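You operate a simulated robot arm through the tools that you are given. There is no shell and no other tool.

Carry out the task below with a simulated robot arm. There is one attempt and no reset: what you move stays moved.

TASK
Stamp R on the orange pad in the marking jig.
Fine: one print; stamp back in its holder, tray out again.

The check looks at the end state, three seconds after you hand in, the way a careful person would. Anything else that was tipped, shoved, dropped, spilled or broken makes it a failure.

THE ROBOT
A 6-joint arm with a two-finger gripper, fixed in place. Base frame: the origin is on the floor under the middle of its stand, x ahead of it, y to its left, z up. Lengths are in mm, angles in degrees, forces in N, time in s.
It reaches about 1637 mm from its shoulder. Its first joint turns from -166.0 to 166.0 degrees. Payload 3.43 kg.
The TCP is the grasp point between the finger pads, 20 mm short of the fingertips. In the tool frame z runs along the fingers and y along their closing line. The gripper opens to 190 mm; its body begins 248 mm behind the TCP.
Orientation is that of the tool frame in the base frame, as a unit quaternion [x, y, z, w]. With the fingers straight down and closing along the base's y, the tool's x points along the base's -x, its y along +y and its z along -z.

THE INTERFACE
- The arm moves only by the tool arm_command. Its arguments are lists of equal length, an entry for each row: "translation": the shift along the tool's x, y, z in m, a list of three; "delta_rot": the turn, a rotation vector about the tool's x, y, z in degrees, a list of three; "gripper": the closure, from 0 (fully open) to 1 (shut). In form: {"translation": [[dx, dy, dz], ...], "delta_rot": [[rx, ry, rz], ...], "gripper": [gripper, ...]}. A call has 1 to 20 rows; each row shifts and turns the commanded pose from where the row before left it, along the tool's axes as they then stand. Rows are played at 5 a second. More than 50 mm and 8.6 degrees between two rows, or a gripper value outside its range, and nothing of the call is played. A pose out of reach is approached as far as the arm can. The call stops where the force on the tool passes 40 N (or 10 N more than at its start, if that is more) or the arm is blocked; 0.2 s more then pass. Each finger travels about 45 mm/s and halts on what it meets, pressing with about 31 N; the grip force reading is that of the motor and also rises with nothing between the fingers. The clock runs only during rows and for 0.2 s after the last one: add rows that do not move to give the fingers time. It gives the time, the measured TCP pose, the force on the tool (base axes), the opening and the grip force at its end, in the units of the frame above (readings bear some noise), with the torque about the TCP (base axes, N m) and any sound that the robot's microphone picked up.
- Cameras (640 x 400 px; columns grow to the right, rows downward): "scene" is fixed at [400.8, 648.6, 1430.3]; the picture's right is [-0.86, -0.52, 0.00], its down [-0.23, 0.38, -0.90] and it looks along [0.46, -0.77, -0.44] (base axes); focal length 349 px, centre (320, 200). "wrist" rides on the gripper at [70, -8, -288] in the tool frame; the picture's right is [0.12, 0.99, 0.00], its down [-0.96, 0.12, -0.25] and it looks along [-0.25, 0.03, 0.97] (tool axes); focal length 261 px, centre (320, 200).
- grab_frame(camera): a new picture of that camera. The clock stands still meanwhile.
- slide_trunk(by): slides the trunk up (or, below 0, down) by that many mm; the arm rides with it, the base frame stays. It gives what a move gives, with no picture.
- locate(camera, pixels): for up to 12 pixels [column, row] of the newest picture of that camera ("zoom" is the newest enlarged one), the place [x, y, z] in the base frame of the surface seen there, good to about 2 mm. The clock stands still meanwhile.
- zoom(camera, box): a new picture of the part [left, top, right, bottom] of that camera's present view, enlarged. The clock stands still meanwhile.
- finish_job(): hands the job in; it is judged then, once.

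Open the gripper and draw the arm clear of the work before you hand the job in, unless the task says otherwise.

The tools are called after "Emit:" as name(argument=value, ...) on one line, values as JSON. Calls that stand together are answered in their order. arm_command: Moves the arm, as the interface text tells. Its arguments: {"type":"object","properties":{"translation":{"type":"array","items":{"type":"array","items":{"type":"number"}}},"delta_rot":{"type":"array","items":{"type":"array","items":{"type":"number"}}},"gripper":{"type":"array","items":{"type":"number"}}},"required":["translation","delta_rot","gripper"]} The other tools are called the same way: slide_trunk (by) moves the trunk up or down; grab_frame (camera) takes a picture; locate (camera, pixels) gives the place of the surface under pixels of a picture; zoom (camera, box) takes an enlarged picture of a part of a camera's view; finish_job () hands the job in.

At the start:

```text
time_s: 0.0
tcp_pos: [719.2, -27.0, 1256.0]
tcp_rot: [0.0, 1.0, 0.0, 0.0]
force: [0.0, 0.3, 0.3]
wrist_torque: [0.01, 0.0, 0.03]
gripper_width: 189.8
grip_force: 0.0
trunk travel left (down, up): [-175.0, 65.0]
```

scene: 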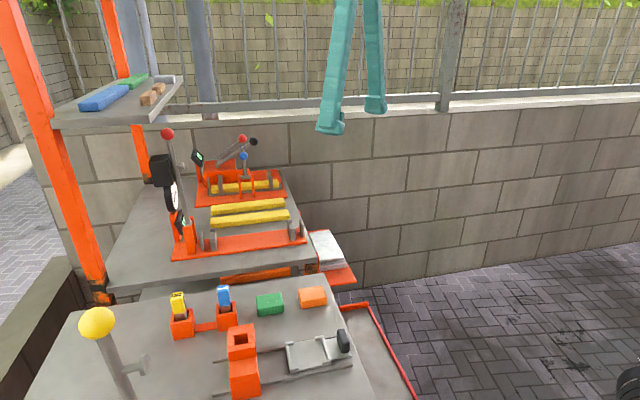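
wrist: 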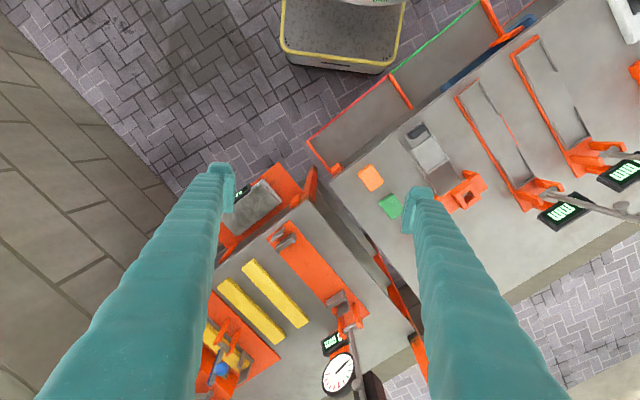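

The scene shows the marking jig at about (240,360) with two stamps at (178,315) and (226,305), and green and orange pads at (270,303) and (312,296). I zoom in to see the details.

Emit:
zoom(camera="scene", box=[140, 270, 380, 400])

Emit:
zoom(camera="wrist", box=[320, 80, 560, 230])

```text
2.67 times, centred on (260, 335) of scene
```

zoom: 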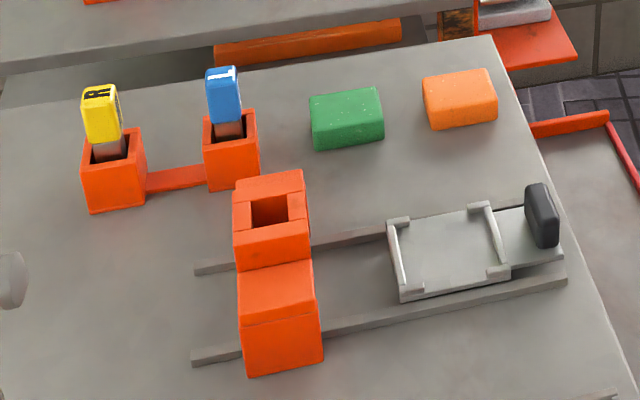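

```text
2.67 times, centred on (440, 155) of wrist
```

zoom: 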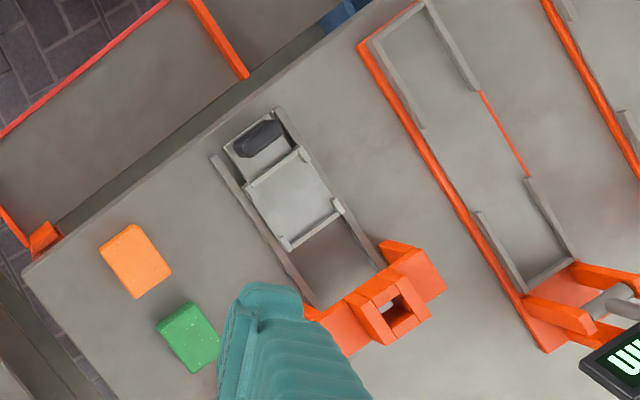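

The yellow stamp seems to carry "R". I zoom closer on the stamps to read the letters.

Emit:
zoom(camera="scene", box=[160, 280, 260, 342])

```text
6.40 times, centred on (210, 311) of scene
```

zoom: 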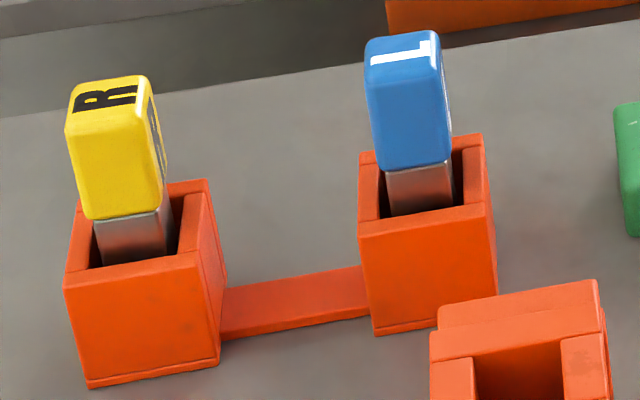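

Yellow is R (zoom 105,97). I locate points on the yellow stamp, its holder and the other stamp.

Emit:
locate(camera="zoom", pixels=[[72, 82], [146, 78], [160, 105], [68, 122], [88, 215], [155, 215], [70, 270], [198, 250], [205, 183], [100, 200], [90, 385], [218, 362]])

Emit:
zoom(camera="scene", box=[210, 310, 370, 400])

```text
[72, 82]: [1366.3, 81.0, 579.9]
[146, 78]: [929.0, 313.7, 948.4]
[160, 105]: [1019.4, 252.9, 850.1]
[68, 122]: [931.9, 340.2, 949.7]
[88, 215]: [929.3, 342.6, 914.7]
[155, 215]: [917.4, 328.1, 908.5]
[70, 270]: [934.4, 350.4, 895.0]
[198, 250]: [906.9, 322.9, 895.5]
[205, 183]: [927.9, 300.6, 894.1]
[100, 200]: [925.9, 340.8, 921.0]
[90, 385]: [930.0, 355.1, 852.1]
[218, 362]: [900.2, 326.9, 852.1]
```

```text
4.00 times, centred on (290, 355) of scene
```

zoom: 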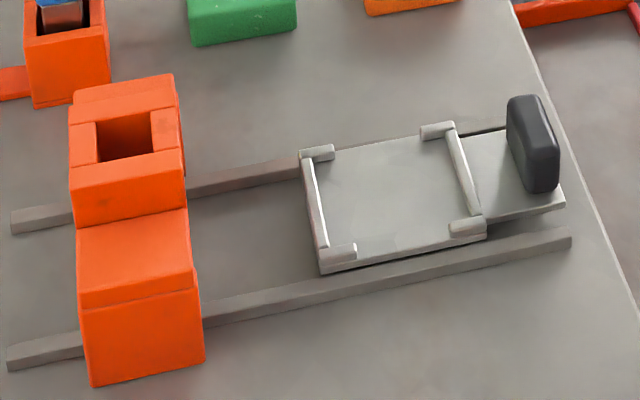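

The tray is pulled out towards the right with a black handle at zoom (535,145). I locate the jig features.

Emit:
locate(camera="zoom", pixels=[[95, 125], [150, 112], [155, 150], [100, 160], [78, 95], [172, 78], [180, 150], [75, 170], [130, 250], [188, 215], [85, 300], [195, 290]])

Emit:
locate(camera="zoom", pixels=[[304, 160], [322, 240], [340, 250], [448, 140], [470, 205], [380, 200], [320, 153], [352, 247], [437, 130], [468, 228], [530, 190], [558, 205]])

Emit:
locate(camera="zoom", pixels=[[512, 100], [538, 98], [555, 145], [545, 190], [530, 185], [515, 145], [325, 268], [570, 238], [250, 180], [250, 308], [15, 220], [10, 355]])

```text
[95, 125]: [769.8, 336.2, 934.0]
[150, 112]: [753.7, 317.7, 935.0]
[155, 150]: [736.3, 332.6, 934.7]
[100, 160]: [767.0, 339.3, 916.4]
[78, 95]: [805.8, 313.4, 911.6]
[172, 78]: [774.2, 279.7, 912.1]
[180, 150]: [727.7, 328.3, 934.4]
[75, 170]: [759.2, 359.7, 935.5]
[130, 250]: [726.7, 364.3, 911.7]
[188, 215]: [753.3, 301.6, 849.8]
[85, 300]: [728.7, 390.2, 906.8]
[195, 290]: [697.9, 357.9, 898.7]
```

```text
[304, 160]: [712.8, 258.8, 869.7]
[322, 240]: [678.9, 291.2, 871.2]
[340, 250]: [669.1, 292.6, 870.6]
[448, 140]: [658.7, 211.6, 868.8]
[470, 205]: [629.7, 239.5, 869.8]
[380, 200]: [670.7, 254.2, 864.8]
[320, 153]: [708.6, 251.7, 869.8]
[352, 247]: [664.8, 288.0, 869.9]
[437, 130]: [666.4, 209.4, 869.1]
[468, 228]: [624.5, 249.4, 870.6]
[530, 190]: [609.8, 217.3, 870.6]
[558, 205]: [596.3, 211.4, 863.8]
```

```text
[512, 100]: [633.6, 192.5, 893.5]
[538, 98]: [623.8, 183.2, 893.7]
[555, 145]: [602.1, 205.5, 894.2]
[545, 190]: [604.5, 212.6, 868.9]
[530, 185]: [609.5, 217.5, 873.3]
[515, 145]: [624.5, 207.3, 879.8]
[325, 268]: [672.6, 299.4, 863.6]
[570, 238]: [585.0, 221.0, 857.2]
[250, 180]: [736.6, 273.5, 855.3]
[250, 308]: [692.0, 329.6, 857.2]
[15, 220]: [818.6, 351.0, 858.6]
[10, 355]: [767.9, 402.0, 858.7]
```

I locate other things around to avoid collisions: the yellow ball post, the upper shelf, and the pads.

Emit:
grab_frame(camera="scene")

Emit:
locate(camera="scene", pixels=[[97, 322], [120, 375], [140, 365], [168, 134], [162, 170], [185, 245], [298, 300], [322, 290], [312, 298], [325, 303], [100, 95], [300, 255]])

Emit:
locate(camera="scene", pixels=[[258, 298], [282, 293], [284, 308], [262, 314], [226, 290], [218, 288], [227, 300], [60, 330], [330, 277], [370, 390], [35, 390], [335, 127]])

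```text
taken
```

scene: 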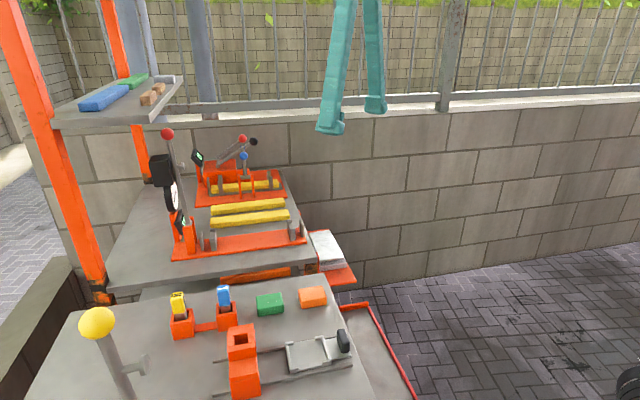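

```text
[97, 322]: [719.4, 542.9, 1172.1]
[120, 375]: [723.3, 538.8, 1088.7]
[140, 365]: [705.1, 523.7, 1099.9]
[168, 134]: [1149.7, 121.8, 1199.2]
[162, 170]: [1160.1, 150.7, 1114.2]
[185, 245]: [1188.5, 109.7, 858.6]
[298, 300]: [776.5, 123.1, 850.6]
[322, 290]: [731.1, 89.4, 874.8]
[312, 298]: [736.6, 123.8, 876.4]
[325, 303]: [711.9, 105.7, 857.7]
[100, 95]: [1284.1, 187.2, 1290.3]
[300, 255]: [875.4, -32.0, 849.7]
```

```text
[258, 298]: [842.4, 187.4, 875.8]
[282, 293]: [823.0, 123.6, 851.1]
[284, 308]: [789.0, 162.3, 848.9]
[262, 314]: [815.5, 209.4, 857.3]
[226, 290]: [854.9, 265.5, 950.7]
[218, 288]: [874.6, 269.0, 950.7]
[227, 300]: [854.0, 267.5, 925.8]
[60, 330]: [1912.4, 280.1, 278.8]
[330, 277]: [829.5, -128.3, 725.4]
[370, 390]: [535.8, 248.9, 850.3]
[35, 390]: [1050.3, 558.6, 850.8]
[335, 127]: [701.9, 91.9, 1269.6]
```

The station is yawed by about 45° and its table lies at z≈850; the yellow ball post is at (720,543,~1190). I move over the jig at a safe height and yaw the tool 45° so its closing line is across the rails, then look with the wrist camera.

Emit:
arm_command(translation=[[-0.0081, 0.0357, 0.0196], [-0.0081, 0.0357, 0.0196], [-0.0081, 0.0357, 0.0196], [-0.0081, 0.0357, 0.0196], [-0.0081, 0.0357, 0.0196], [-0.0081, 0.0357, 0.0196], [-0.0081, 0.0357, 0.0196], [-0.0081, 0.0357, 0.0196], [-0.0081, 0.0357, 0.0196], [-0.0081, 0.0357, 0.0196], [0, 0, 0], [0, 0, 0], [0, 0, 0], [0, 0, 0], [0, 0, 0], [0, 0, 0], [0, 0, 0]], delta_rot=[[0, 0, 0], [0, 0, 0], [0, 0, 0], [0, 0, 0], [0, 0, 0], [0, 0, 0], [0, 0, 0], [0, 0, 0], [0, 0, 0], [0, 0, 0], [0, 0, -7.5], [0, 0, -7.5], [0, 0, -7.5], [0, 0, -7.5], [0, 0, -7.5], [0, 0, -7.5], [0, 0, 0]], gripper=[0, 0, 0, 0, 0, 0, 0, 0, 0, 0, 0, 0, 0, 0, 0, 0, 0])

Emit:
grab_frame(camera="wrist")

Emit:
grab_frame(camera="scene")

```text
time_s: 3.6
tcp_pos: [800.5, 330.7, 1060.2]
tcp_rot: [-0.382, 0.924, -0.001, -0.001]
force: [-0.1, 0.3, 0.0]
wrist_torque: [0.0, 0.0, -0.01]
gripper_width: 190.1
grip_force: 0.1
trunk travel left (down, up): [-175.0, 65.0]
```

```text
taken
```

wrist: 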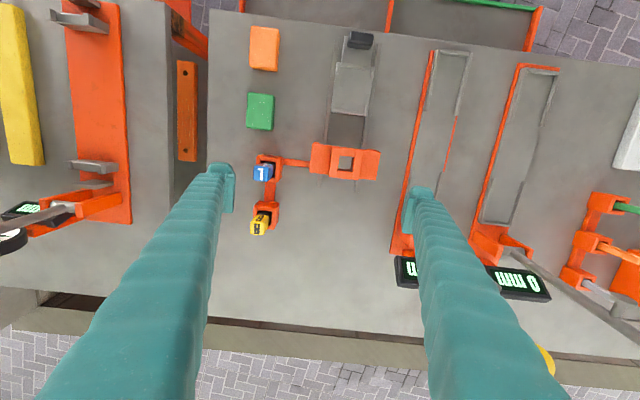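

```text
taken
```

scene: 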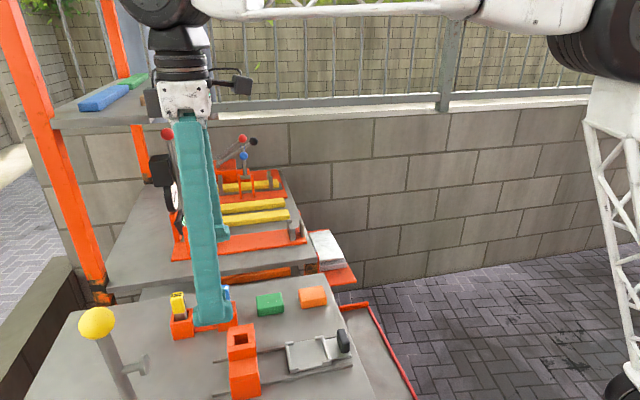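

The wrist view is now square with the jig (guide at (345,160), tray at (352,90), stamps at (263,172) and (261,224), pads at (265,48) and (260,112)). I zoom in for accurate measurements.

Emit:
zoom(camera="wrist", box=[290, 20, 418, 100])

Emit:
locate(camera="zoom", pixels=[[210, 200], [420, 210], [300, 100], [430, 100], [320, 300], [250, 450], [400, 450], [330, 80], [360, 80]])

```text
5.00 times, centred on (354, 60) of wrist
```

zoom: 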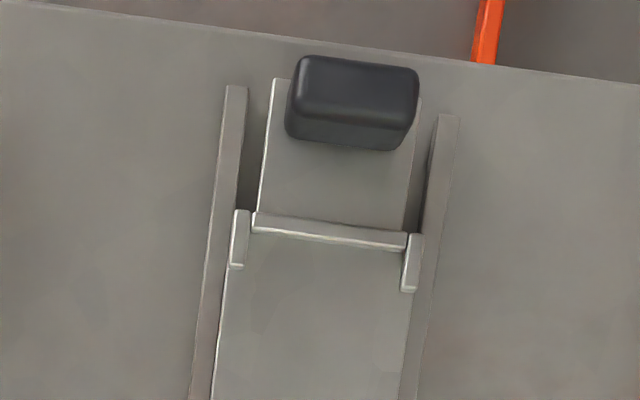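

```text
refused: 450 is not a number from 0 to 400
```

The zoom shows the tray handle end; I locate points of handle, lips and rails.

Emit:
locate(camera="zoom", pixels=[[305, 65], [410, 75], [300, 105], [405, 115], [275, 85], [260, 218], [402, 240], [240, 250], [408, 275], [310, 310], [235, 95], [448, 125]])

Emit:
zoom(camera="wrist", box=[290, 70, 418, 150])

```text
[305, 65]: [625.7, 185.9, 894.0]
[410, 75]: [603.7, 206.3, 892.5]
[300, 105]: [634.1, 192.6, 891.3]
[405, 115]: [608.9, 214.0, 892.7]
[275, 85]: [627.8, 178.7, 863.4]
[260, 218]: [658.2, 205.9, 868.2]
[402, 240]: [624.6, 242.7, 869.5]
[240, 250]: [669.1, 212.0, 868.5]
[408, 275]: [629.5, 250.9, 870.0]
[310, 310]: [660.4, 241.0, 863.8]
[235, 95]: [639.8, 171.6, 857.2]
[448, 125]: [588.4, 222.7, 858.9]
```

```text
5.00 times, centred on (354, 110) of wrist
```

zoom: 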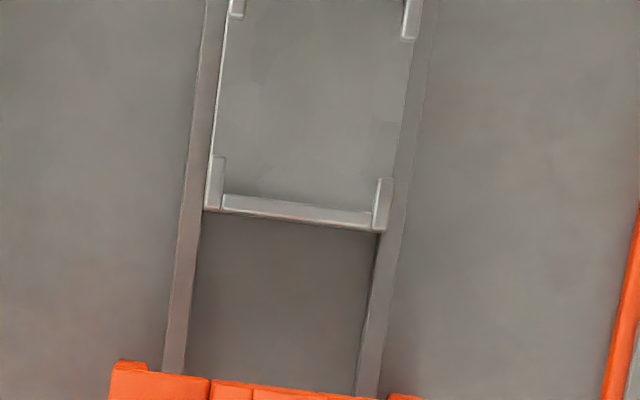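

I locate the inner tray lip, tabs and rails.

Emit:
locate(camera="zoom", pixels=[[218, 165], [212, 200], [230, 203], [375, 220], [383, 190], [378, 225], [300, 215], [175, 360], [370, 380], [212, 20], [420, 20], [300, 100]])

Emit:
zoom(camera="wrist", box=[281, 120, 409, 200])

```text
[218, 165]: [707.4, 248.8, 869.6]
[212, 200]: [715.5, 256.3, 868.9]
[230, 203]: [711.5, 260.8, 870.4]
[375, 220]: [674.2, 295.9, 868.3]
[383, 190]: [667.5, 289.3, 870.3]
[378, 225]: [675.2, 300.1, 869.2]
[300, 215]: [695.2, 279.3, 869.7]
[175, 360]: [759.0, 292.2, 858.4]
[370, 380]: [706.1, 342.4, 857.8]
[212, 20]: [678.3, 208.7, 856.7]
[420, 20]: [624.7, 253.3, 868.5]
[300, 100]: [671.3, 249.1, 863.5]
```

```text
5.00 times, centred on (345, 160) of wrist
```

zoom: 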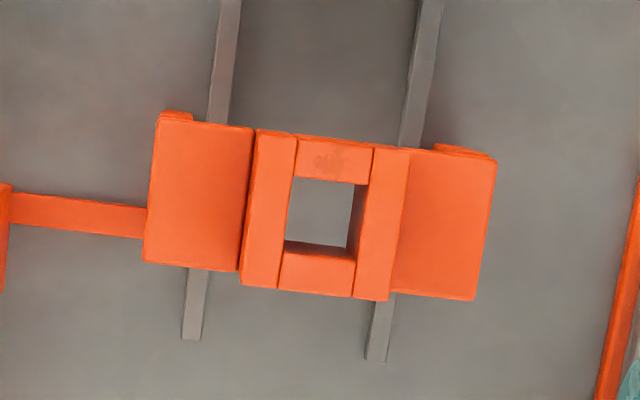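

I locate the guide opening and outer corners.

Emit:
locate(camera="zoom", pixels=[[292, 172], [376, 180], [362, 255], [280, 250], [320, 155], [385, 230], [318, 275], [265, 215], [258, 132], [410, 150], [388, 297], [242, 283]])

Emit:
locate(camera="zoom", pixels=[[200, 180], [450, 220], [158, 120], [495, 160], [470, 298], [145, 260], [320, 210], [350, 200], [320, 250], [188, 320], [378, 345], [175, 118]])

Emit:
zoom(camera="wrist", box=[222, 145, 318, 205])

```text
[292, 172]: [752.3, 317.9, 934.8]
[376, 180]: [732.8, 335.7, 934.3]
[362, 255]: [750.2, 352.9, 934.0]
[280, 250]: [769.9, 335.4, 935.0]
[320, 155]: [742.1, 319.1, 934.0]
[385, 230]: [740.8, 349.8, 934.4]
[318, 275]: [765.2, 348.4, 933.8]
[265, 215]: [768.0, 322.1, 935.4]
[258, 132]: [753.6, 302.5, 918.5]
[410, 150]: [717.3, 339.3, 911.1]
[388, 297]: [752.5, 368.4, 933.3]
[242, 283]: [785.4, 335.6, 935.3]
```

```text
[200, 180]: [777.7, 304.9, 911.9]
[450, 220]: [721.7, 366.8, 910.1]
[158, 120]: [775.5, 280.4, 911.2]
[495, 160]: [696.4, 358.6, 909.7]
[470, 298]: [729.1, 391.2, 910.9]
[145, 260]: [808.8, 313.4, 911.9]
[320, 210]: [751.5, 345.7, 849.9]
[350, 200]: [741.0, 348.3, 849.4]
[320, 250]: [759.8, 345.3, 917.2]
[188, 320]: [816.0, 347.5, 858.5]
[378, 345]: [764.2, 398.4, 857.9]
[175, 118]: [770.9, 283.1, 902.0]
```

```text
6.67 times, centred on (270, 175) of wrist
```

zoom: 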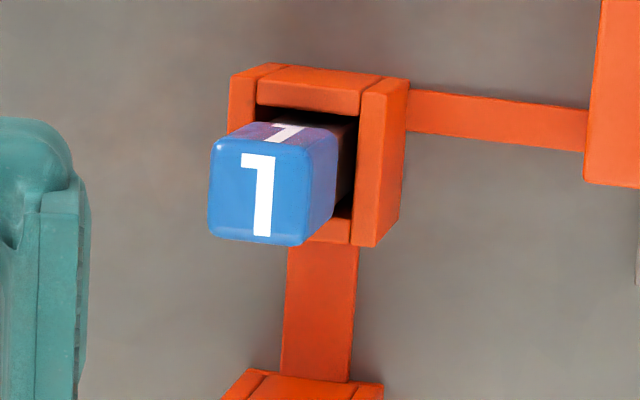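

Blue is "1", so yellow is R. Now I zoom on the yellow stamp at (261,222).

Emit:
locate(camera="zoom", pixels=[[225, 155], [305, 165], [295, 235], [220, 230], [262, 195], [280, 78], [395, 90], [365, 240], [310, 90], [345, 230], [235, 90], [325, 170]])

Emit:
zoom(camera="wrist", box=[222, 190, 318, 250])

```text
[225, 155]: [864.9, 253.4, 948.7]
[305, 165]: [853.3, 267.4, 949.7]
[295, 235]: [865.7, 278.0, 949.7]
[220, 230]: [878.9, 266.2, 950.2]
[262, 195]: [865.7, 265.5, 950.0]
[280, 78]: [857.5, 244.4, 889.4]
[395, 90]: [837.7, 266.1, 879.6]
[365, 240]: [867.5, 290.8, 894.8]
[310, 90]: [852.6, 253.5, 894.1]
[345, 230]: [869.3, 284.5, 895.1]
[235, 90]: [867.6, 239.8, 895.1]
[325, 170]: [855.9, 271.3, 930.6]
```

```text
6.67 times, centred on (270, 220) of wrist
```

zoom: 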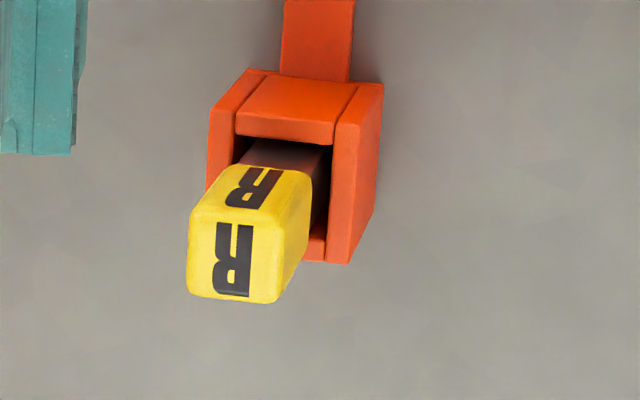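

The R on the yellow handle is seen here rotated (its top points toward +u, upright from the robot's side). I locate the handle and holder corners.

Emit:
locate(camera="zoom", pixels=[[198, 215], [280, 225], [272, 295], [195, 285], [236, 255], [250, 180], [300, 185], [250, 75], [380, 88], [345, 258], [285, 110], [350, 150]])

Emit:
zoom(camera="wrist", box=[216, 10, 312, 70])

```text
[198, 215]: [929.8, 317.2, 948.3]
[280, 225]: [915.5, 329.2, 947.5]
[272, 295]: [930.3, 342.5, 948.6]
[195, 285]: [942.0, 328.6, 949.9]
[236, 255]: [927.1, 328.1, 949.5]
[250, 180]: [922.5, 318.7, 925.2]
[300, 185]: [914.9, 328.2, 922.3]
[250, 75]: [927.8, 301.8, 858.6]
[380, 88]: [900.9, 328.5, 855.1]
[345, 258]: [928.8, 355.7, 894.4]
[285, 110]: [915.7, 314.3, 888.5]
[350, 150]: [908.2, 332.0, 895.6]
```

```text
6.67 times, centred on (264, 40) of wrist
```

zoom: 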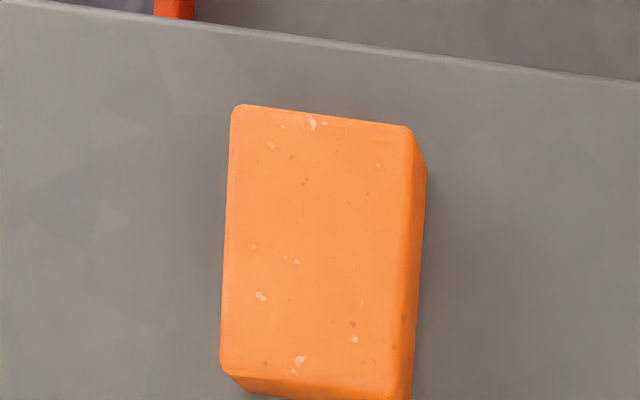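

I locate the orange pad's outline.

Emit:
locate(camera="zoom", pixels=[[240, 110], [404, 130], [396, 382], [226, 365], [315, 250], [422, 170], [408, 390], [240, 385], [230, 240], [402, 260], [320, 120], [310, 370]])

Emit:
zoom(camera="wrist", box=[216, 70, 312, 130])

```text
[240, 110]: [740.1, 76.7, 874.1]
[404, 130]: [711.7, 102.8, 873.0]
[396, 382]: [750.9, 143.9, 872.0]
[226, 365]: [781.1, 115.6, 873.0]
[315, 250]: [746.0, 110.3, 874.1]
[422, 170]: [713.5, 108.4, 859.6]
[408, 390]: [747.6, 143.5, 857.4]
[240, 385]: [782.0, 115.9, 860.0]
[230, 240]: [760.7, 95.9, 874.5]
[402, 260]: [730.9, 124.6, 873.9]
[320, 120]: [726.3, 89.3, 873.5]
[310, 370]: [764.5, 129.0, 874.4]
```

```text
6.67 times, centred on (264, 100) of wrist
```

zoom: 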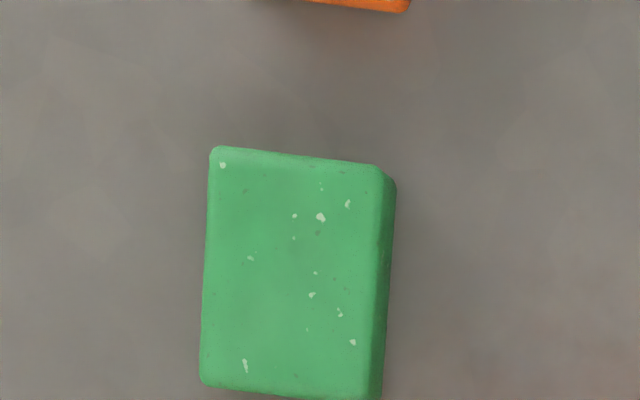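

The orange pad is about 42×60×24 mm, its centre (746,110), and the tray's inside is about 69×50 mm. I look at the fingers themselves to know how much room they need.

Emit:
zoom(camera="wrist", box=[180, 140, 468, 320])

Emit:
zoom(camera="scene", box=[130, 230, 290, 330])

```text
2.22 times, centred on (324, 230) of wrist
```

zoom: 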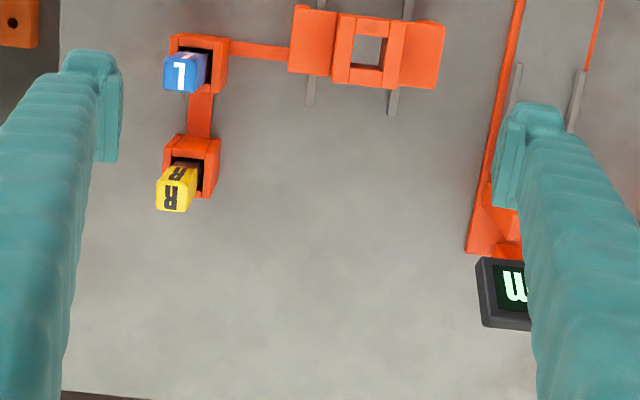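

```text
4.00 times, centred on (210, 280) of scene
```

zoom: 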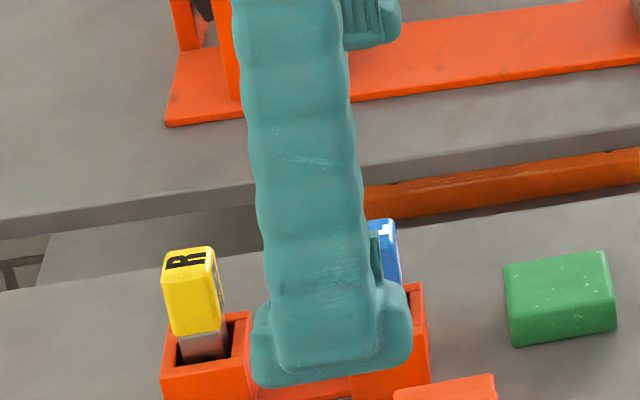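

The fingertips look wide; I measure the tip with locate in the zoomed scene picture.

Emit:
locate(camera="zoom", pixels=[[255, 350], [262, 375], [405, 350], [330, 378], [300, 290], [262, 200], [350, 200], [360, 290], [375, 240], [360, 40], [390, 30], [270, 305]])

Emit:
zoom(camera="wrist", box=[380, 170, 476, 230])

```text
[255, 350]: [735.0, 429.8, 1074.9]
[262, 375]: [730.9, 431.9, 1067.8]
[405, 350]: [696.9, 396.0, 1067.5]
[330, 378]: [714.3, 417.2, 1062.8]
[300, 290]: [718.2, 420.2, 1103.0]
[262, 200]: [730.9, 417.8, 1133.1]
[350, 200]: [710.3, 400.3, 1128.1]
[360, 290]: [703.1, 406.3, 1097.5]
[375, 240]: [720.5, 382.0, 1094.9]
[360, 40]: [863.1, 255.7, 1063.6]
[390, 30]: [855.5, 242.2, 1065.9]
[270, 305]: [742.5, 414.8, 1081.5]
```

```text
6.67 times, centred on (428, 200) of wrist
```

zoom: 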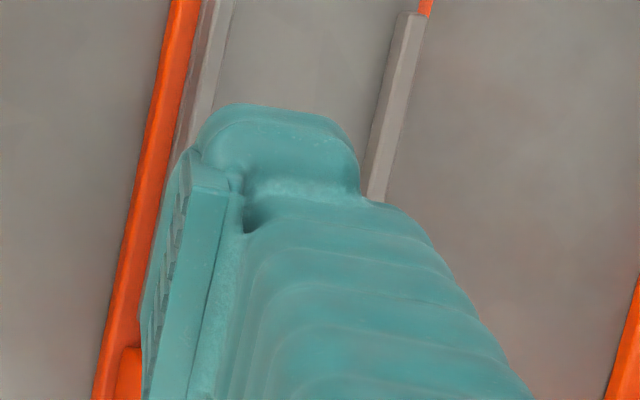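

The guide is at (752,336), the R stamp at (929,329), the tray centre about 120 mm out from the guide; yaw ≈45.2°. I move over the orange pad at (746,110) staying high and close the gripper partly to about 75 mm.

Emit:
arm_command(translation=[[0.0244, -0.0146, 0], [0.0244, -0.0146, 0], [0.0244, -0.0146, 0], [0.0244, -0.0146, 0], [0.0244, -0.0146, 0], [0.0244, -0.0146, 0], [0.0244, -0.0146, 0], [0.0244, -0.0146, 0], [0, 0, 0.03], [0, 0, 0.03], [0, 0, 0]], delta_rot=[[0, 0, -0.3], [0, 0, 0], [0, 0, 0], [0, 0, 0], [0, 0, 0], [0, 0, 0], [0, 0, 0], [0, 0, 0], [0, 0, 0], [0, 0, 0], [0, 0, 0]], gripper=[0.2, 0.4, 0.6, 0.6, 0.6, 0.6, 0.6, 0.6, 0.6, 0.6, 0.6])

Emit:
grab_frame(camera="wrist")

Emit:
grab_frame(camera="scene")

```text
time_s: 6.0
tcp_pos: [746.6, 108.3, 1000.7]
tcp_rot: [-0.385, 0.923, 0.001, 0.0]
force: [-0.9, -0.3, 0.5]
wrist_torque: [0.03, -0.01, 0.04]
gripper_width: 76.0
grip_force: 0.2
trunk travel left (down, up): [-175.0, 65.0]
```

```text
taken
```

wrist: 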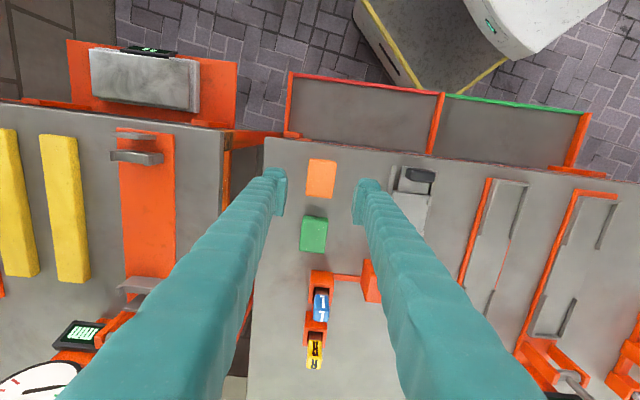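

```text
taken
```

scene: 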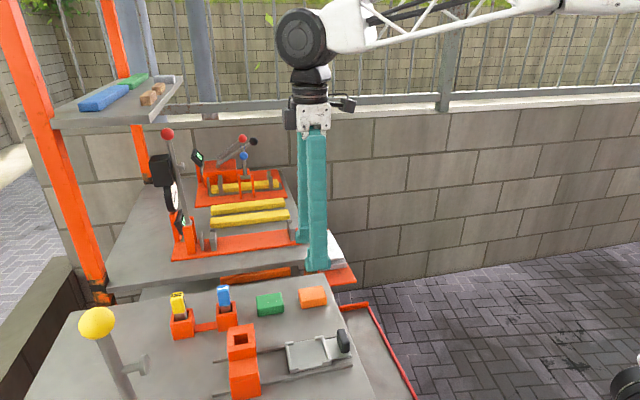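

The pad now lies between the fingers at (320,178). I zoom to refine its centre and yaw.

Emit:
zoom(camera="wrist", box=[272, 140, 368, 200])

Emit:
locate(camera="zoom", pixels=[[250, 135], [420, 140], [410, 375], [235, 370], [330, 250], [243, 250], [415, 260], [335, 135], [320, 375]])

```text
6.67 times, centred on (320, 170) of wrist
```

zoom: 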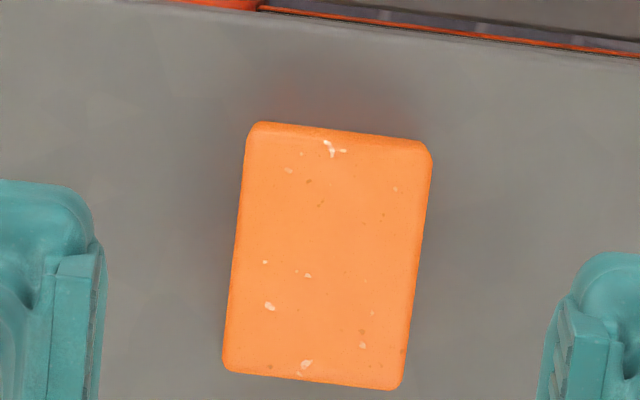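

```text
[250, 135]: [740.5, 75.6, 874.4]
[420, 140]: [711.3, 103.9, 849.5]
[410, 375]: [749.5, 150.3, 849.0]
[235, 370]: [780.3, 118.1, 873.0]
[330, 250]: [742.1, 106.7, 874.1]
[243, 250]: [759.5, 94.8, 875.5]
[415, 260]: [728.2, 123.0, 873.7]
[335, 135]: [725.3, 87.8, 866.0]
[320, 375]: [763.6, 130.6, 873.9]
```

I take corner points strictly on the pad's top face.

Emit:
locate(camera="zoom", pixels=[[252, 142], [425, 163], [397, 380], [230, 362], [248, 190], [418, 215], [402, 340], [230, 320], [280, 145], [390, 155], [260, 365], [370, 380]])

```text
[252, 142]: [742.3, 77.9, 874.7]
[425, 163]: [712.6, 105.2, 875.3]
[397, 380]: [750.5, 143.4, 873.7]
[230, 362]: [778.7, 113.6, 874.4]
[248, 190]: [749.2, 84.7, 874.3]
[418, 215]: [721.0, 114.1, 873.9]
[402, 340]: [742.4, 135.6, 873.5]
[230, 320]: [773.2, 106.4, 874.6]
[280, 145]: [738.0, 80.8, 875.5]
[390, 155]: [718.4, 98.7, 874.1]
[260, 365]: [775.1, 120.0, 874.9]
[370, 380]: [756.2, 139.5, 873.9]
```

Pad centre is (746.0,110.0), yaw ≈45°. I check the real fingertip height with the scene camera before descending.

Emit:
zoom(camera="scene", box=[280, 220, 360, 280])

Emit:
locate(camera="zoom", pixels=[[230, 380], [300, 390], [380, 370], [300, 375], [240, 360], [150, 170], [180, 180]])

```text
6.67 times, centred on (320, 250) of scene
```

zoom: 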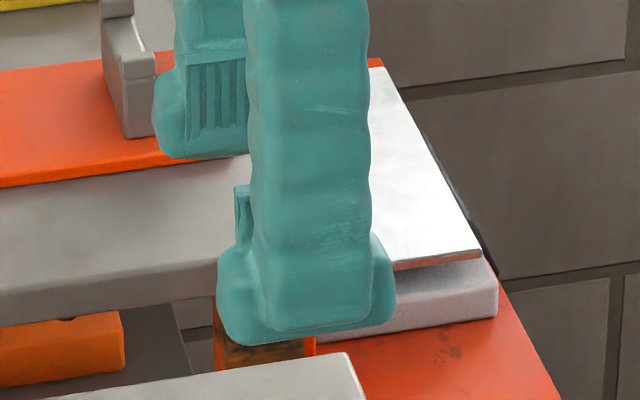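

```text
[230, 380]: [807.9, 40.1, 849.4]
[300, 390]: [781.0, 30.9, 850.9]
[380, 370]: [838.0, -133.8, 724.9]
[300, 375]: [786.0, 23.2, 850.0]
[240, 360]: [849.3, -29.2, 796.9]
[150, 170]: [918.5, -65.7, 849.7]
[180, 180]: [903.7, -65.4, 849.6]
```

The fingertip's lower edge is at zoom row ~340; I measure it there.

Emit:
locate(camera="zoom", pixels=[[240, 338], [300, 330], [350, 322], [240, 300], [390, 290], [222, 265], [245, 260], [200, 150], [160, 130], [220, 155], [190, 60], [240, 100]])

```text
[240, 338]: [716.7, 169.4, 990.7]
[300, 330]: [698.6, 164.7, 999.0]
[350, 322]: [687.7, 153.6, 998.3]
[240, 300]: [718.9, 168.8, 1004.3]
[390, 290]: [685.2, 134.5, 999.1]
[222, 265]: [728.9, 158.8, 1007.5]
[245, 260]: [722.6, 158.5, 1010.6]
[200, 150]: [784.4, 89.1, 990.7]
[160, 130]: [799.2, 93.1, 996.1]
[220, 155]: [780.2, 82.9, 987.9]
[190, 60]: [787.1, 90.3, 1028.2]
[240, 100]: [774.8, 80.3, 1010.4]
```

Tips are roughly 15–20 mm below the TCP. I descend around the orange pad to TCP z≈881, centred, with the gripper still at ~76 mm.

Emit:
arm_command(translation=[[-0.0008, 0.0016, 0.02], [0, 0, 0.025], [0, 0, 0.025], [0, 0, 0.025], [0, 0, 0.015], [0, 0, 0.0095], [0, 0, 0]], delta_rot=[[0, 0, 0], [0, 0, 0], [0, 0, 0], [0, 0, 0], [0, 0, 0], [0, 0, 0], [0, 0, 0]], gripper=[0.6, 0.6, 0.6, 0.6, 0.6, 0.6, 0.6])

Emit:
zoom(camera="wrist", box=[224, 120, 416, 240])

```text
time_s: 7.6
tcp_pos: [745.7, 110.2, 880.9]
tcp_rot: [-0.384, 0.923, 0.0, 0.0]
force: [1.1, -0.7, -0.1]
wrist_torque: [0.04, 0.0, -0.02]
gripper_width: 76.2
grip_force: 0.0
trunk travel left (down, up): [-175.0, 65.0]
```

```text
3.33 times, centred on (320, 180) of wrist
```

zoom: 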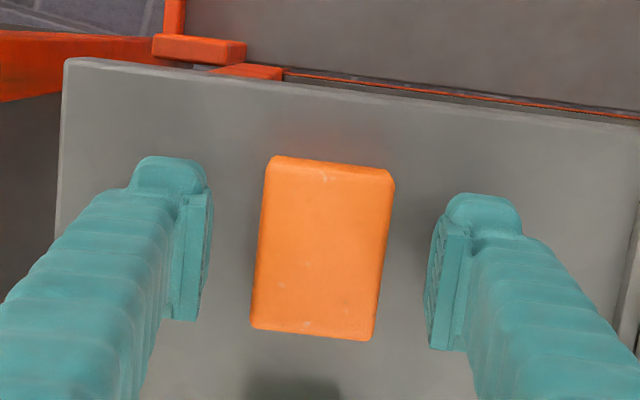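

The pad sits centred between the fingers. I close on it.

Emit:
arm_command(translation=[[0, 0, 0], [0, 0, 0], [0, 0, 0], [0, 0, 0], [0, 0, 0], [0, 0, 0]], delta_rot=[[0, 0, 0], [0, 0, 0], [0, 0, 0], [0, 0, 0], [0, 0, 0], [0, 0, 0]], gripper=[0.7, 0.75, 0.8, 0.9, 0.9, 0.9])

Emit:
zoom(camera="wrist", box=[224, 120, 416, 240])

```text
time_s: 9.0
tcp_pos: [745.1, 109.7, 880.9]
tcp_rot: [-0.385, 0.923, 0.0, -0.001]
force: [0.3, 0.3, -0.3]
wrist_torque: [-0.02, 0.06, -0.01]
gripper_width: 43.5
grip_force: 31.2
trunk travel left (down, up): [-175.0, 65.0]
```

```text
3.33 times, centred on (320, 180) of wrist
```

zoom: 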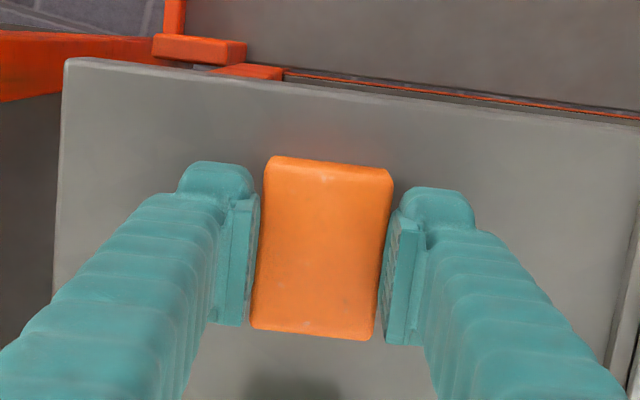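

Pad gripped at 43.5 mm with 31 N. I lift it 100 mm and move over the tray centre (667.7,250.7).

Emit:
arm_command(translation=[[0, 0, -0.01], [0, 0, -0.03], [0, 0, -0.03], [0, 0, -0.03], [-0.0075, 0.0257, 0], [-0.0075, 0.0257, 0], [-0.0075, 0.0257, 0], [-0.0074, 0.0257, 0], [-0.0074, 0.0257, 0], [-0.0074, 0.0258, 0], [0, 0, 0], [0, 0, 0]], delta_rot=[[0, 0, 0], [0, 0, 0], [0, 0, 0], [0, 0, 0], [0, 0, 0], [0, 0, 0], [0, 0, 0], [0, 0, 0], [0, 0, 0], [0, 0, 0], [0, 0, 0], [0, 0, 0]], gripper=[0.9, 0.9, 0.9, 0.9, 0.9, 0.9, 0.9, 0.9, 0.9, 0.9, 0.9, 0.9])

Emit:
grab_frame(camera="wrist")

Emit:
grab_frame(camera="scene")

```text
time_s: 11.6
tcp_pos: [667.2, 249.9, 981.1]
tcp_rot: [-0.385, 0.923, 0.0, 0.0]
force: [-0.1, -0.5, -1.2]
wrist_torque: [-0.01, 0.01, 0.05]
gripper_width: 43.9
grip_force: 31.5
trunk travel left (down, up): [-175.0, 65.0]
```

```text
taken
```

wrist: 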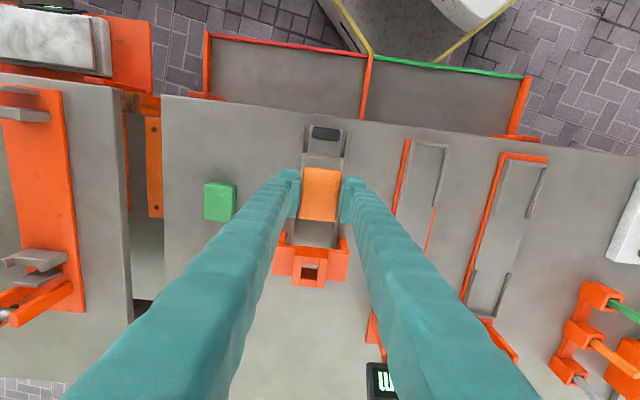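

```text
taken
```

scene: 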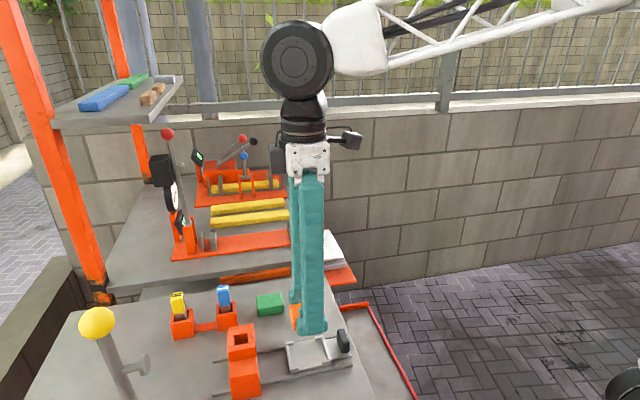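

The pad is held level above the tray. I descend to TCP z≈912 and check the alignment with tray lips before lowering it in.

Emit:
arm_command(translation=[[0, 0, 0.02], [0, 0, 0.02], [0, 0, 0.019], [0, 0, 0.01], [0, 0, 0]], delta_rot=[[0, 0, 0], [0, 0, 0], [0, 0, 0], [0, 0, 0], [0, 0, 0]], gripper=[0.9, 0.9, 0.9, 0.9, 0.9])

Emit:
zoom(camera="wrist", box=[240, 100, 400, 200])

Emit:
zoom(camera="scene", box=[260, 305, 372, 375])

```text
time_s: 12.8
tcp_pos: [666.6, 250.4, 911.8]
tcp_rot: [-0.385, 0.923, 0.0, 0.001]
force: [0.4, 0.3, 0.0]
wrist_torque: [0.0, -0.01, 0.03]
gripper_width: 43.6
grip_force: 31.0
trunk travel left (down, up): [-175.0, 65.0]
```

```text
4.00 times, centred on (320, 150) of wrist
```

zoom: 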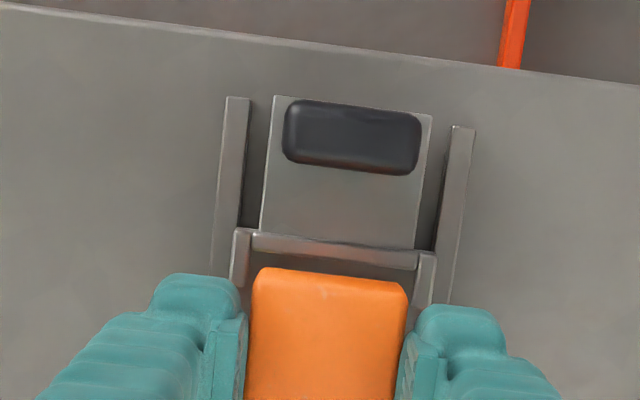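

```text
5.71 times, centred on (316, 340) of scene
```

zoom: 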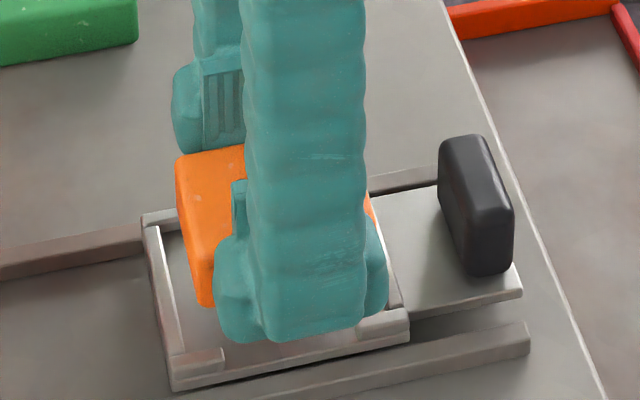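

The pad hovers over the tray. I measure the pad's edges against the lip and tabs.

Emit:
zoom(camera="wrist", box=[272, 140, 368, 200])

Emit:
locate(camera="zoom", pixels=[[300, 155], [430, 175], [300, 170], [440, 195], [350, 200], [290, 210], [435, 225], [255, 150], [472, 190], [270, 240], [440, 260], [360, 185]])

```text
6.67 times, centred on (320, 170) of wrist
```

zoom: 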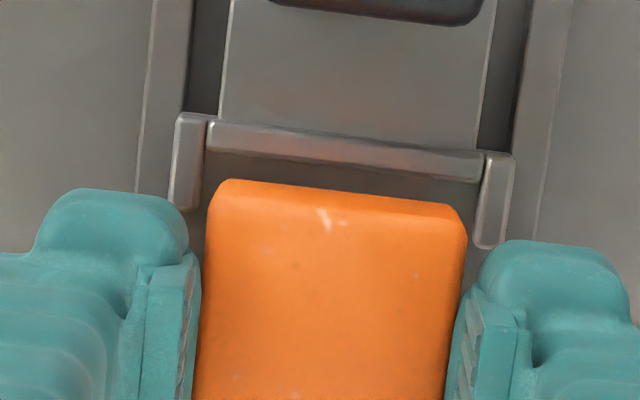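

```text
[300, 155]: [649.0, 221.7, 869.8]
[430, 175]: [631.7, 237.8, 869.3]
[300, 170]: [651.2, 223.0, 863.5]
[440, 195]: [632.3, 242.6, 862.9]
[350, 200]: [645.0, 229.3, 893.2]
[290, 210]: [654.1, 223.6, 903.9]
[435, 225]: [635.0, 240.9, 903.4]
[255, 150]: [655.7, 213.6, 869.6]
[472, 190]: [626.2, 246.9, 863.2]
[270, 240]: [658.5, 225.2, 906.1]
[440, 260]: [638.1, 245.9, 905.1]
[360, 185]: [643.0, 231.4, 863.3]
```

Pad's outer face is at u≈617 and the lip's inner edge ≈615, so I shift the pad 1.3 mm inward and 0.8 mm sideways, then lower it ~17 mm to the tray floor.

Emit:
arm_command(translation=[[-0.0013, -0.0008, 0], [0, 0, 0.006], [0, 0, 0.006], [0, 0, 0.003], [0, 0, 0.002], [0, 0, 0]], delta_rot=[[0, 0, 0], [0, 0, 0], [0, 0, 0], [0, 0, 0], [0, 0, 0], [0, 0, 0]], gripper=[0.9, 0.9, 0.9, 0.9, 0.9, 0.9])

Emit:
zoom(camera="wrist", box=[272, 140, 368, 200])

Emit:
zoom(camera="scene", box=[260, 305, 372, 375])

```text
time_s: 14.2
tcp_pos: [667.9, 250.8, 895.0]
tcp_rot: [-0.386, 0.922, 0.0, 0.0]
force: [0.0, 0.9, 3.8]
wrist_torque: [0.0, 0.02, 0.02]
gripper_width: 43.9
grip_force: 30.8
trunk travel left (down, up): [-175.0, 65.0]
```

```text
6.67 times, centred on (320, 170) of wrist
```

zoom: 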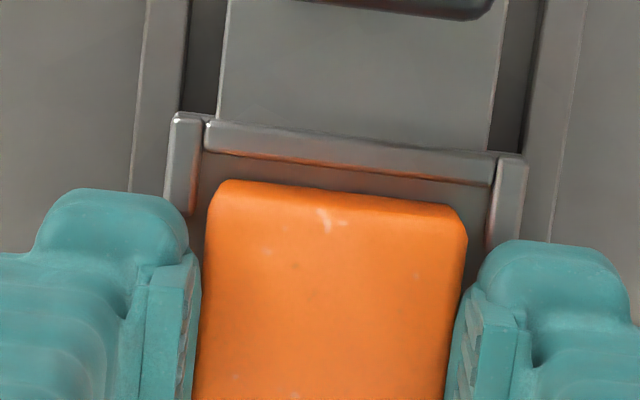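

```text
5.71 times, centred on (316, 340) of scene
```

zoom: 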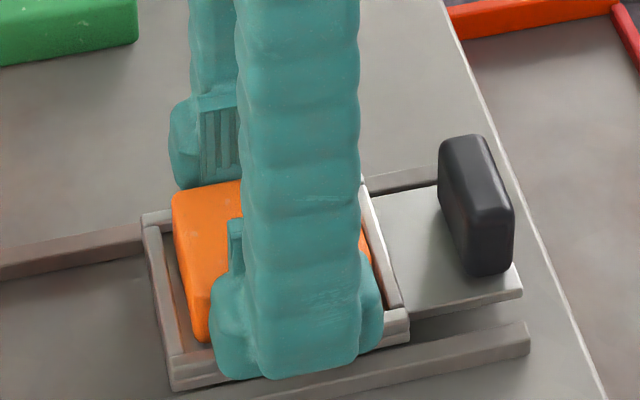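

Force z +3.8 N shows the pad rests on the tray floor inside lips and tabs. I open to about 62 mm and lift straight up.

Emit:
arm_command(translation=[[0, 0, 0], [0, 0, 0], [0, 0, 0], [0, 0, -0.01], [0, 0, -0.03], [0, 0, -0.03], [0, 0, -0.03], [0, 0, 0]], delta_rot=[[0, 0, 0], [0, 0, 0], [0, 0, 0], [0, 0, 0], [0, 0, 0], [0, 0, 0], [0, 0, 0], [0, 0, 0]], gripper=[0.73, 0.67, 0.67, 0.67, 0.67, 0.67, 0.67, 0.67])

Emit:
grab_frame(camera="wrist")

Emit:
zoom(camera="scene", box=[210, 290, 370, 390])

```text
time_s: 16.0
tcp_pos: [667.8, 250.3, 995.9]
tcp_rot: [-0.385, 0.923, 0.0, 0.0]
force: [0.6, -0.9, 0.1]
wrist_torque: [-0.01, 0.0, -0.01]
gripper_width: 62.7
grip_force: 0.0
trunk travel left (down, up): [-175.0, 65.0]
```

```text
taken
```

wrist: 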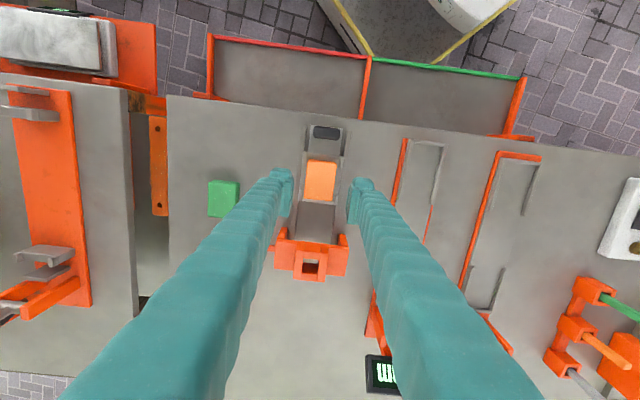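

```text
4.00 times, centred on (290, 340) of scene
```

zoom: 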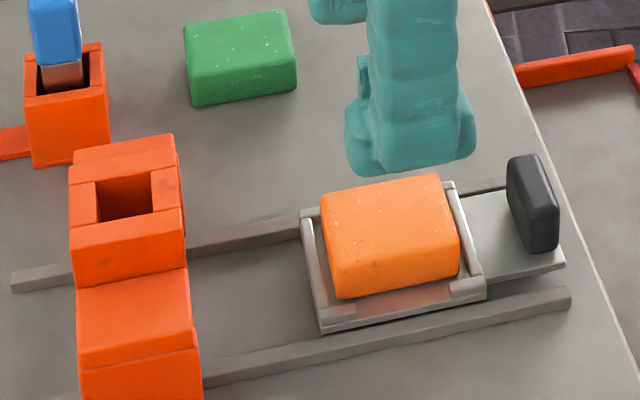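

The pad sits in the tray. I check how centred it is between lips and tabs.

Emit:
zoom(camera="wrist", box=[272, 115, 368, 175])

Emit:
zoom(camera="wrist", box=[272, 150, 368, 210])

```text
6.67 times, centred on (320, 145) of wrist
```

zoom: 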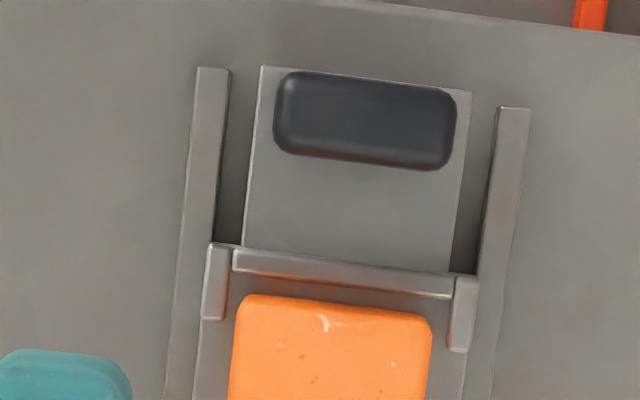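

```text
6.67 times, centred on (320, 180) of wrist
```

zoom: 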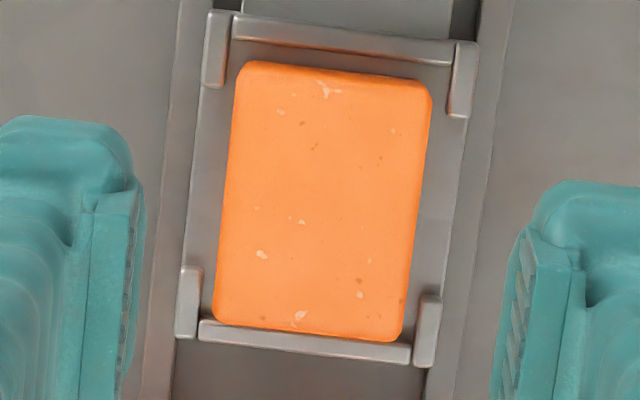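

I locate the pad's top corners and lips in this picture to verify centring along the rails.

Emit:
locate(camera="zoom", pixels=[[242, 80], [426, 98], [396, 335], [220, 315], [325, 205], [340, 35], [300, 340], [213, 50], [188, 300], [462, 80], [427, 330]])

```text
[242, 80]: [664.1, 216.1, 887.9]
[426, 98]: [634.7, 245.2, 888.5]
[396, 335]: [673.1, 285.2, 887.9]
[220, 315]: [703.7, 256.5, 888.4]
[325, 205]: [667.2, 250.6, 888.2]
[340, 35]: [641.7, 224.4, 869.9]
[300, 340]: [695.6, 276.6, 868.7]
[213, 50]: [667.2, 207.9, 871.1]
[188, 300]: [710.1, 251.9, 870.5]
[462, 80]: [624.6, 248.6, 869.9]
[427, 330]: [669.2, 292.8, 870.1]
```

Pad centre (668.9,250.8) vs tray centre (668.3,250.4): good. Now the black handle; I zoom on it and measure.

Emit:
zoom(camera="wrist", box=[288, 112, 368, 162])

Emit:
locate(camera="zoom", pixels=[[215, 130], [415, 150], [405, 215], [205, 195], [310, 170], [200, 165], [420, 185], [310, 135], [305, 212]])

```text
8.00 times, centred on (328, 137) of wrist
```

zoom: 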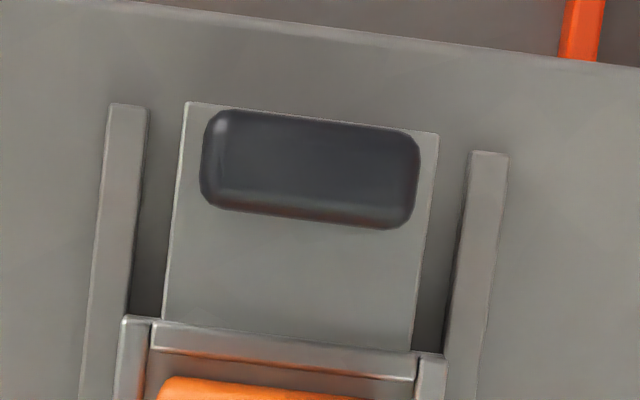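

```text
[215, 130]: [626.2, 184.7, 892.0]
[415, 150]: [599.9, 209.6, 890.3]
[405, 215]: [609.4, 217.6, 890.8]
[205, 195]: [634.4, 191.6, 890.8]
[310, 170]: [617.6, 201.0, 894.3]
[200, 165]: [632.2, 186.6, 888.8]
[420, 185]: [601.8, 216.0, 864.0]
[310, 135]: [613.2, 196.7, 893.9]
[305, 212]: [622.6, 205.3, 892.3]
```

Handle centre is (617.6,201.0), 36–38 mm wide across, top 894. I move over it and descend to TCP z≈891 with the fingers on both its sides.

Emit:
arm_command(translation=[[0.0235, 0.0003, 0], [0.0235, 0.0003, 0], [0.0234, 0.0003, 0], [0, 0, 0.025], [0, 0, 0.025], [0, 0, 0.025], [0, 0, 0.02], [0, 0, 0.01], [0, 0, 0]], delta_rot=[[0, 0, 0], [0, 0, 0], [0, 0, 0], [0, 0, 0], [0, 0, 0], [0, 0, 0], [0, 0, 0], [0, 0, 0], [0, 0, 0]], gripper=[0.67, 0.67, 0.67, 0.67, 0.67, 0.67, 0.67, 0.67, 0.67])

Emit:
zoom(camera="wrist", box=[240, 120, 400, 220])

Emit:
zoom(camera="scene", box=[270, 300, 382, 370])

```text
time_s: 18.0
tcp_pos: [617.7, 200.8, 888.0]
tcp_rot: [-0.385, 0.923, 0.0, 0.0]
force: [0.1, -0.7, -0.4]
wrist_torque: [0.01, 0.04, 0.0]
gripper_width: 62.7
grip_force: 0.1
trunk travel left (down, up): [-175.0, 65.0]
```

```text
4.00 times, centred on (320, 170) of wrist
```

zoom: 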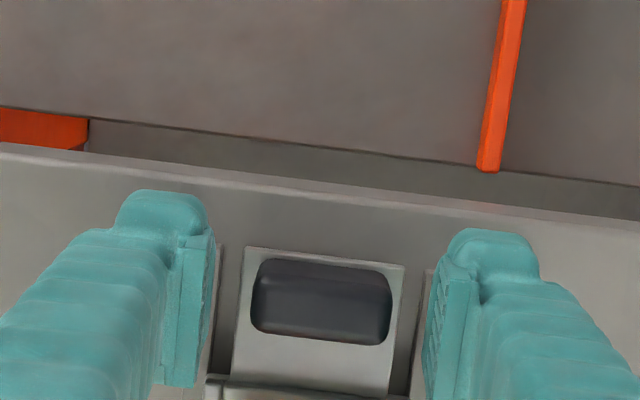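

```text
5.71 times, centred on (326, 335) of scene
```

zoom: 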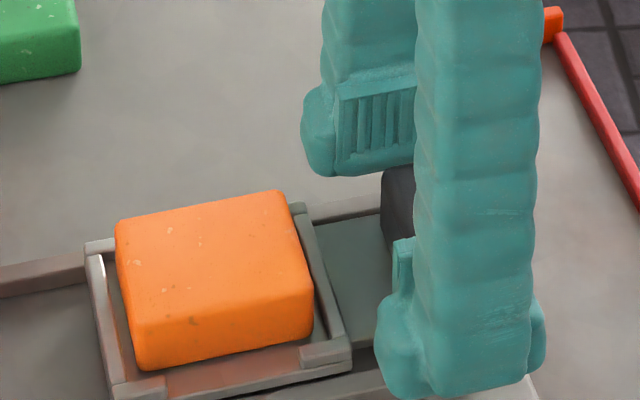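

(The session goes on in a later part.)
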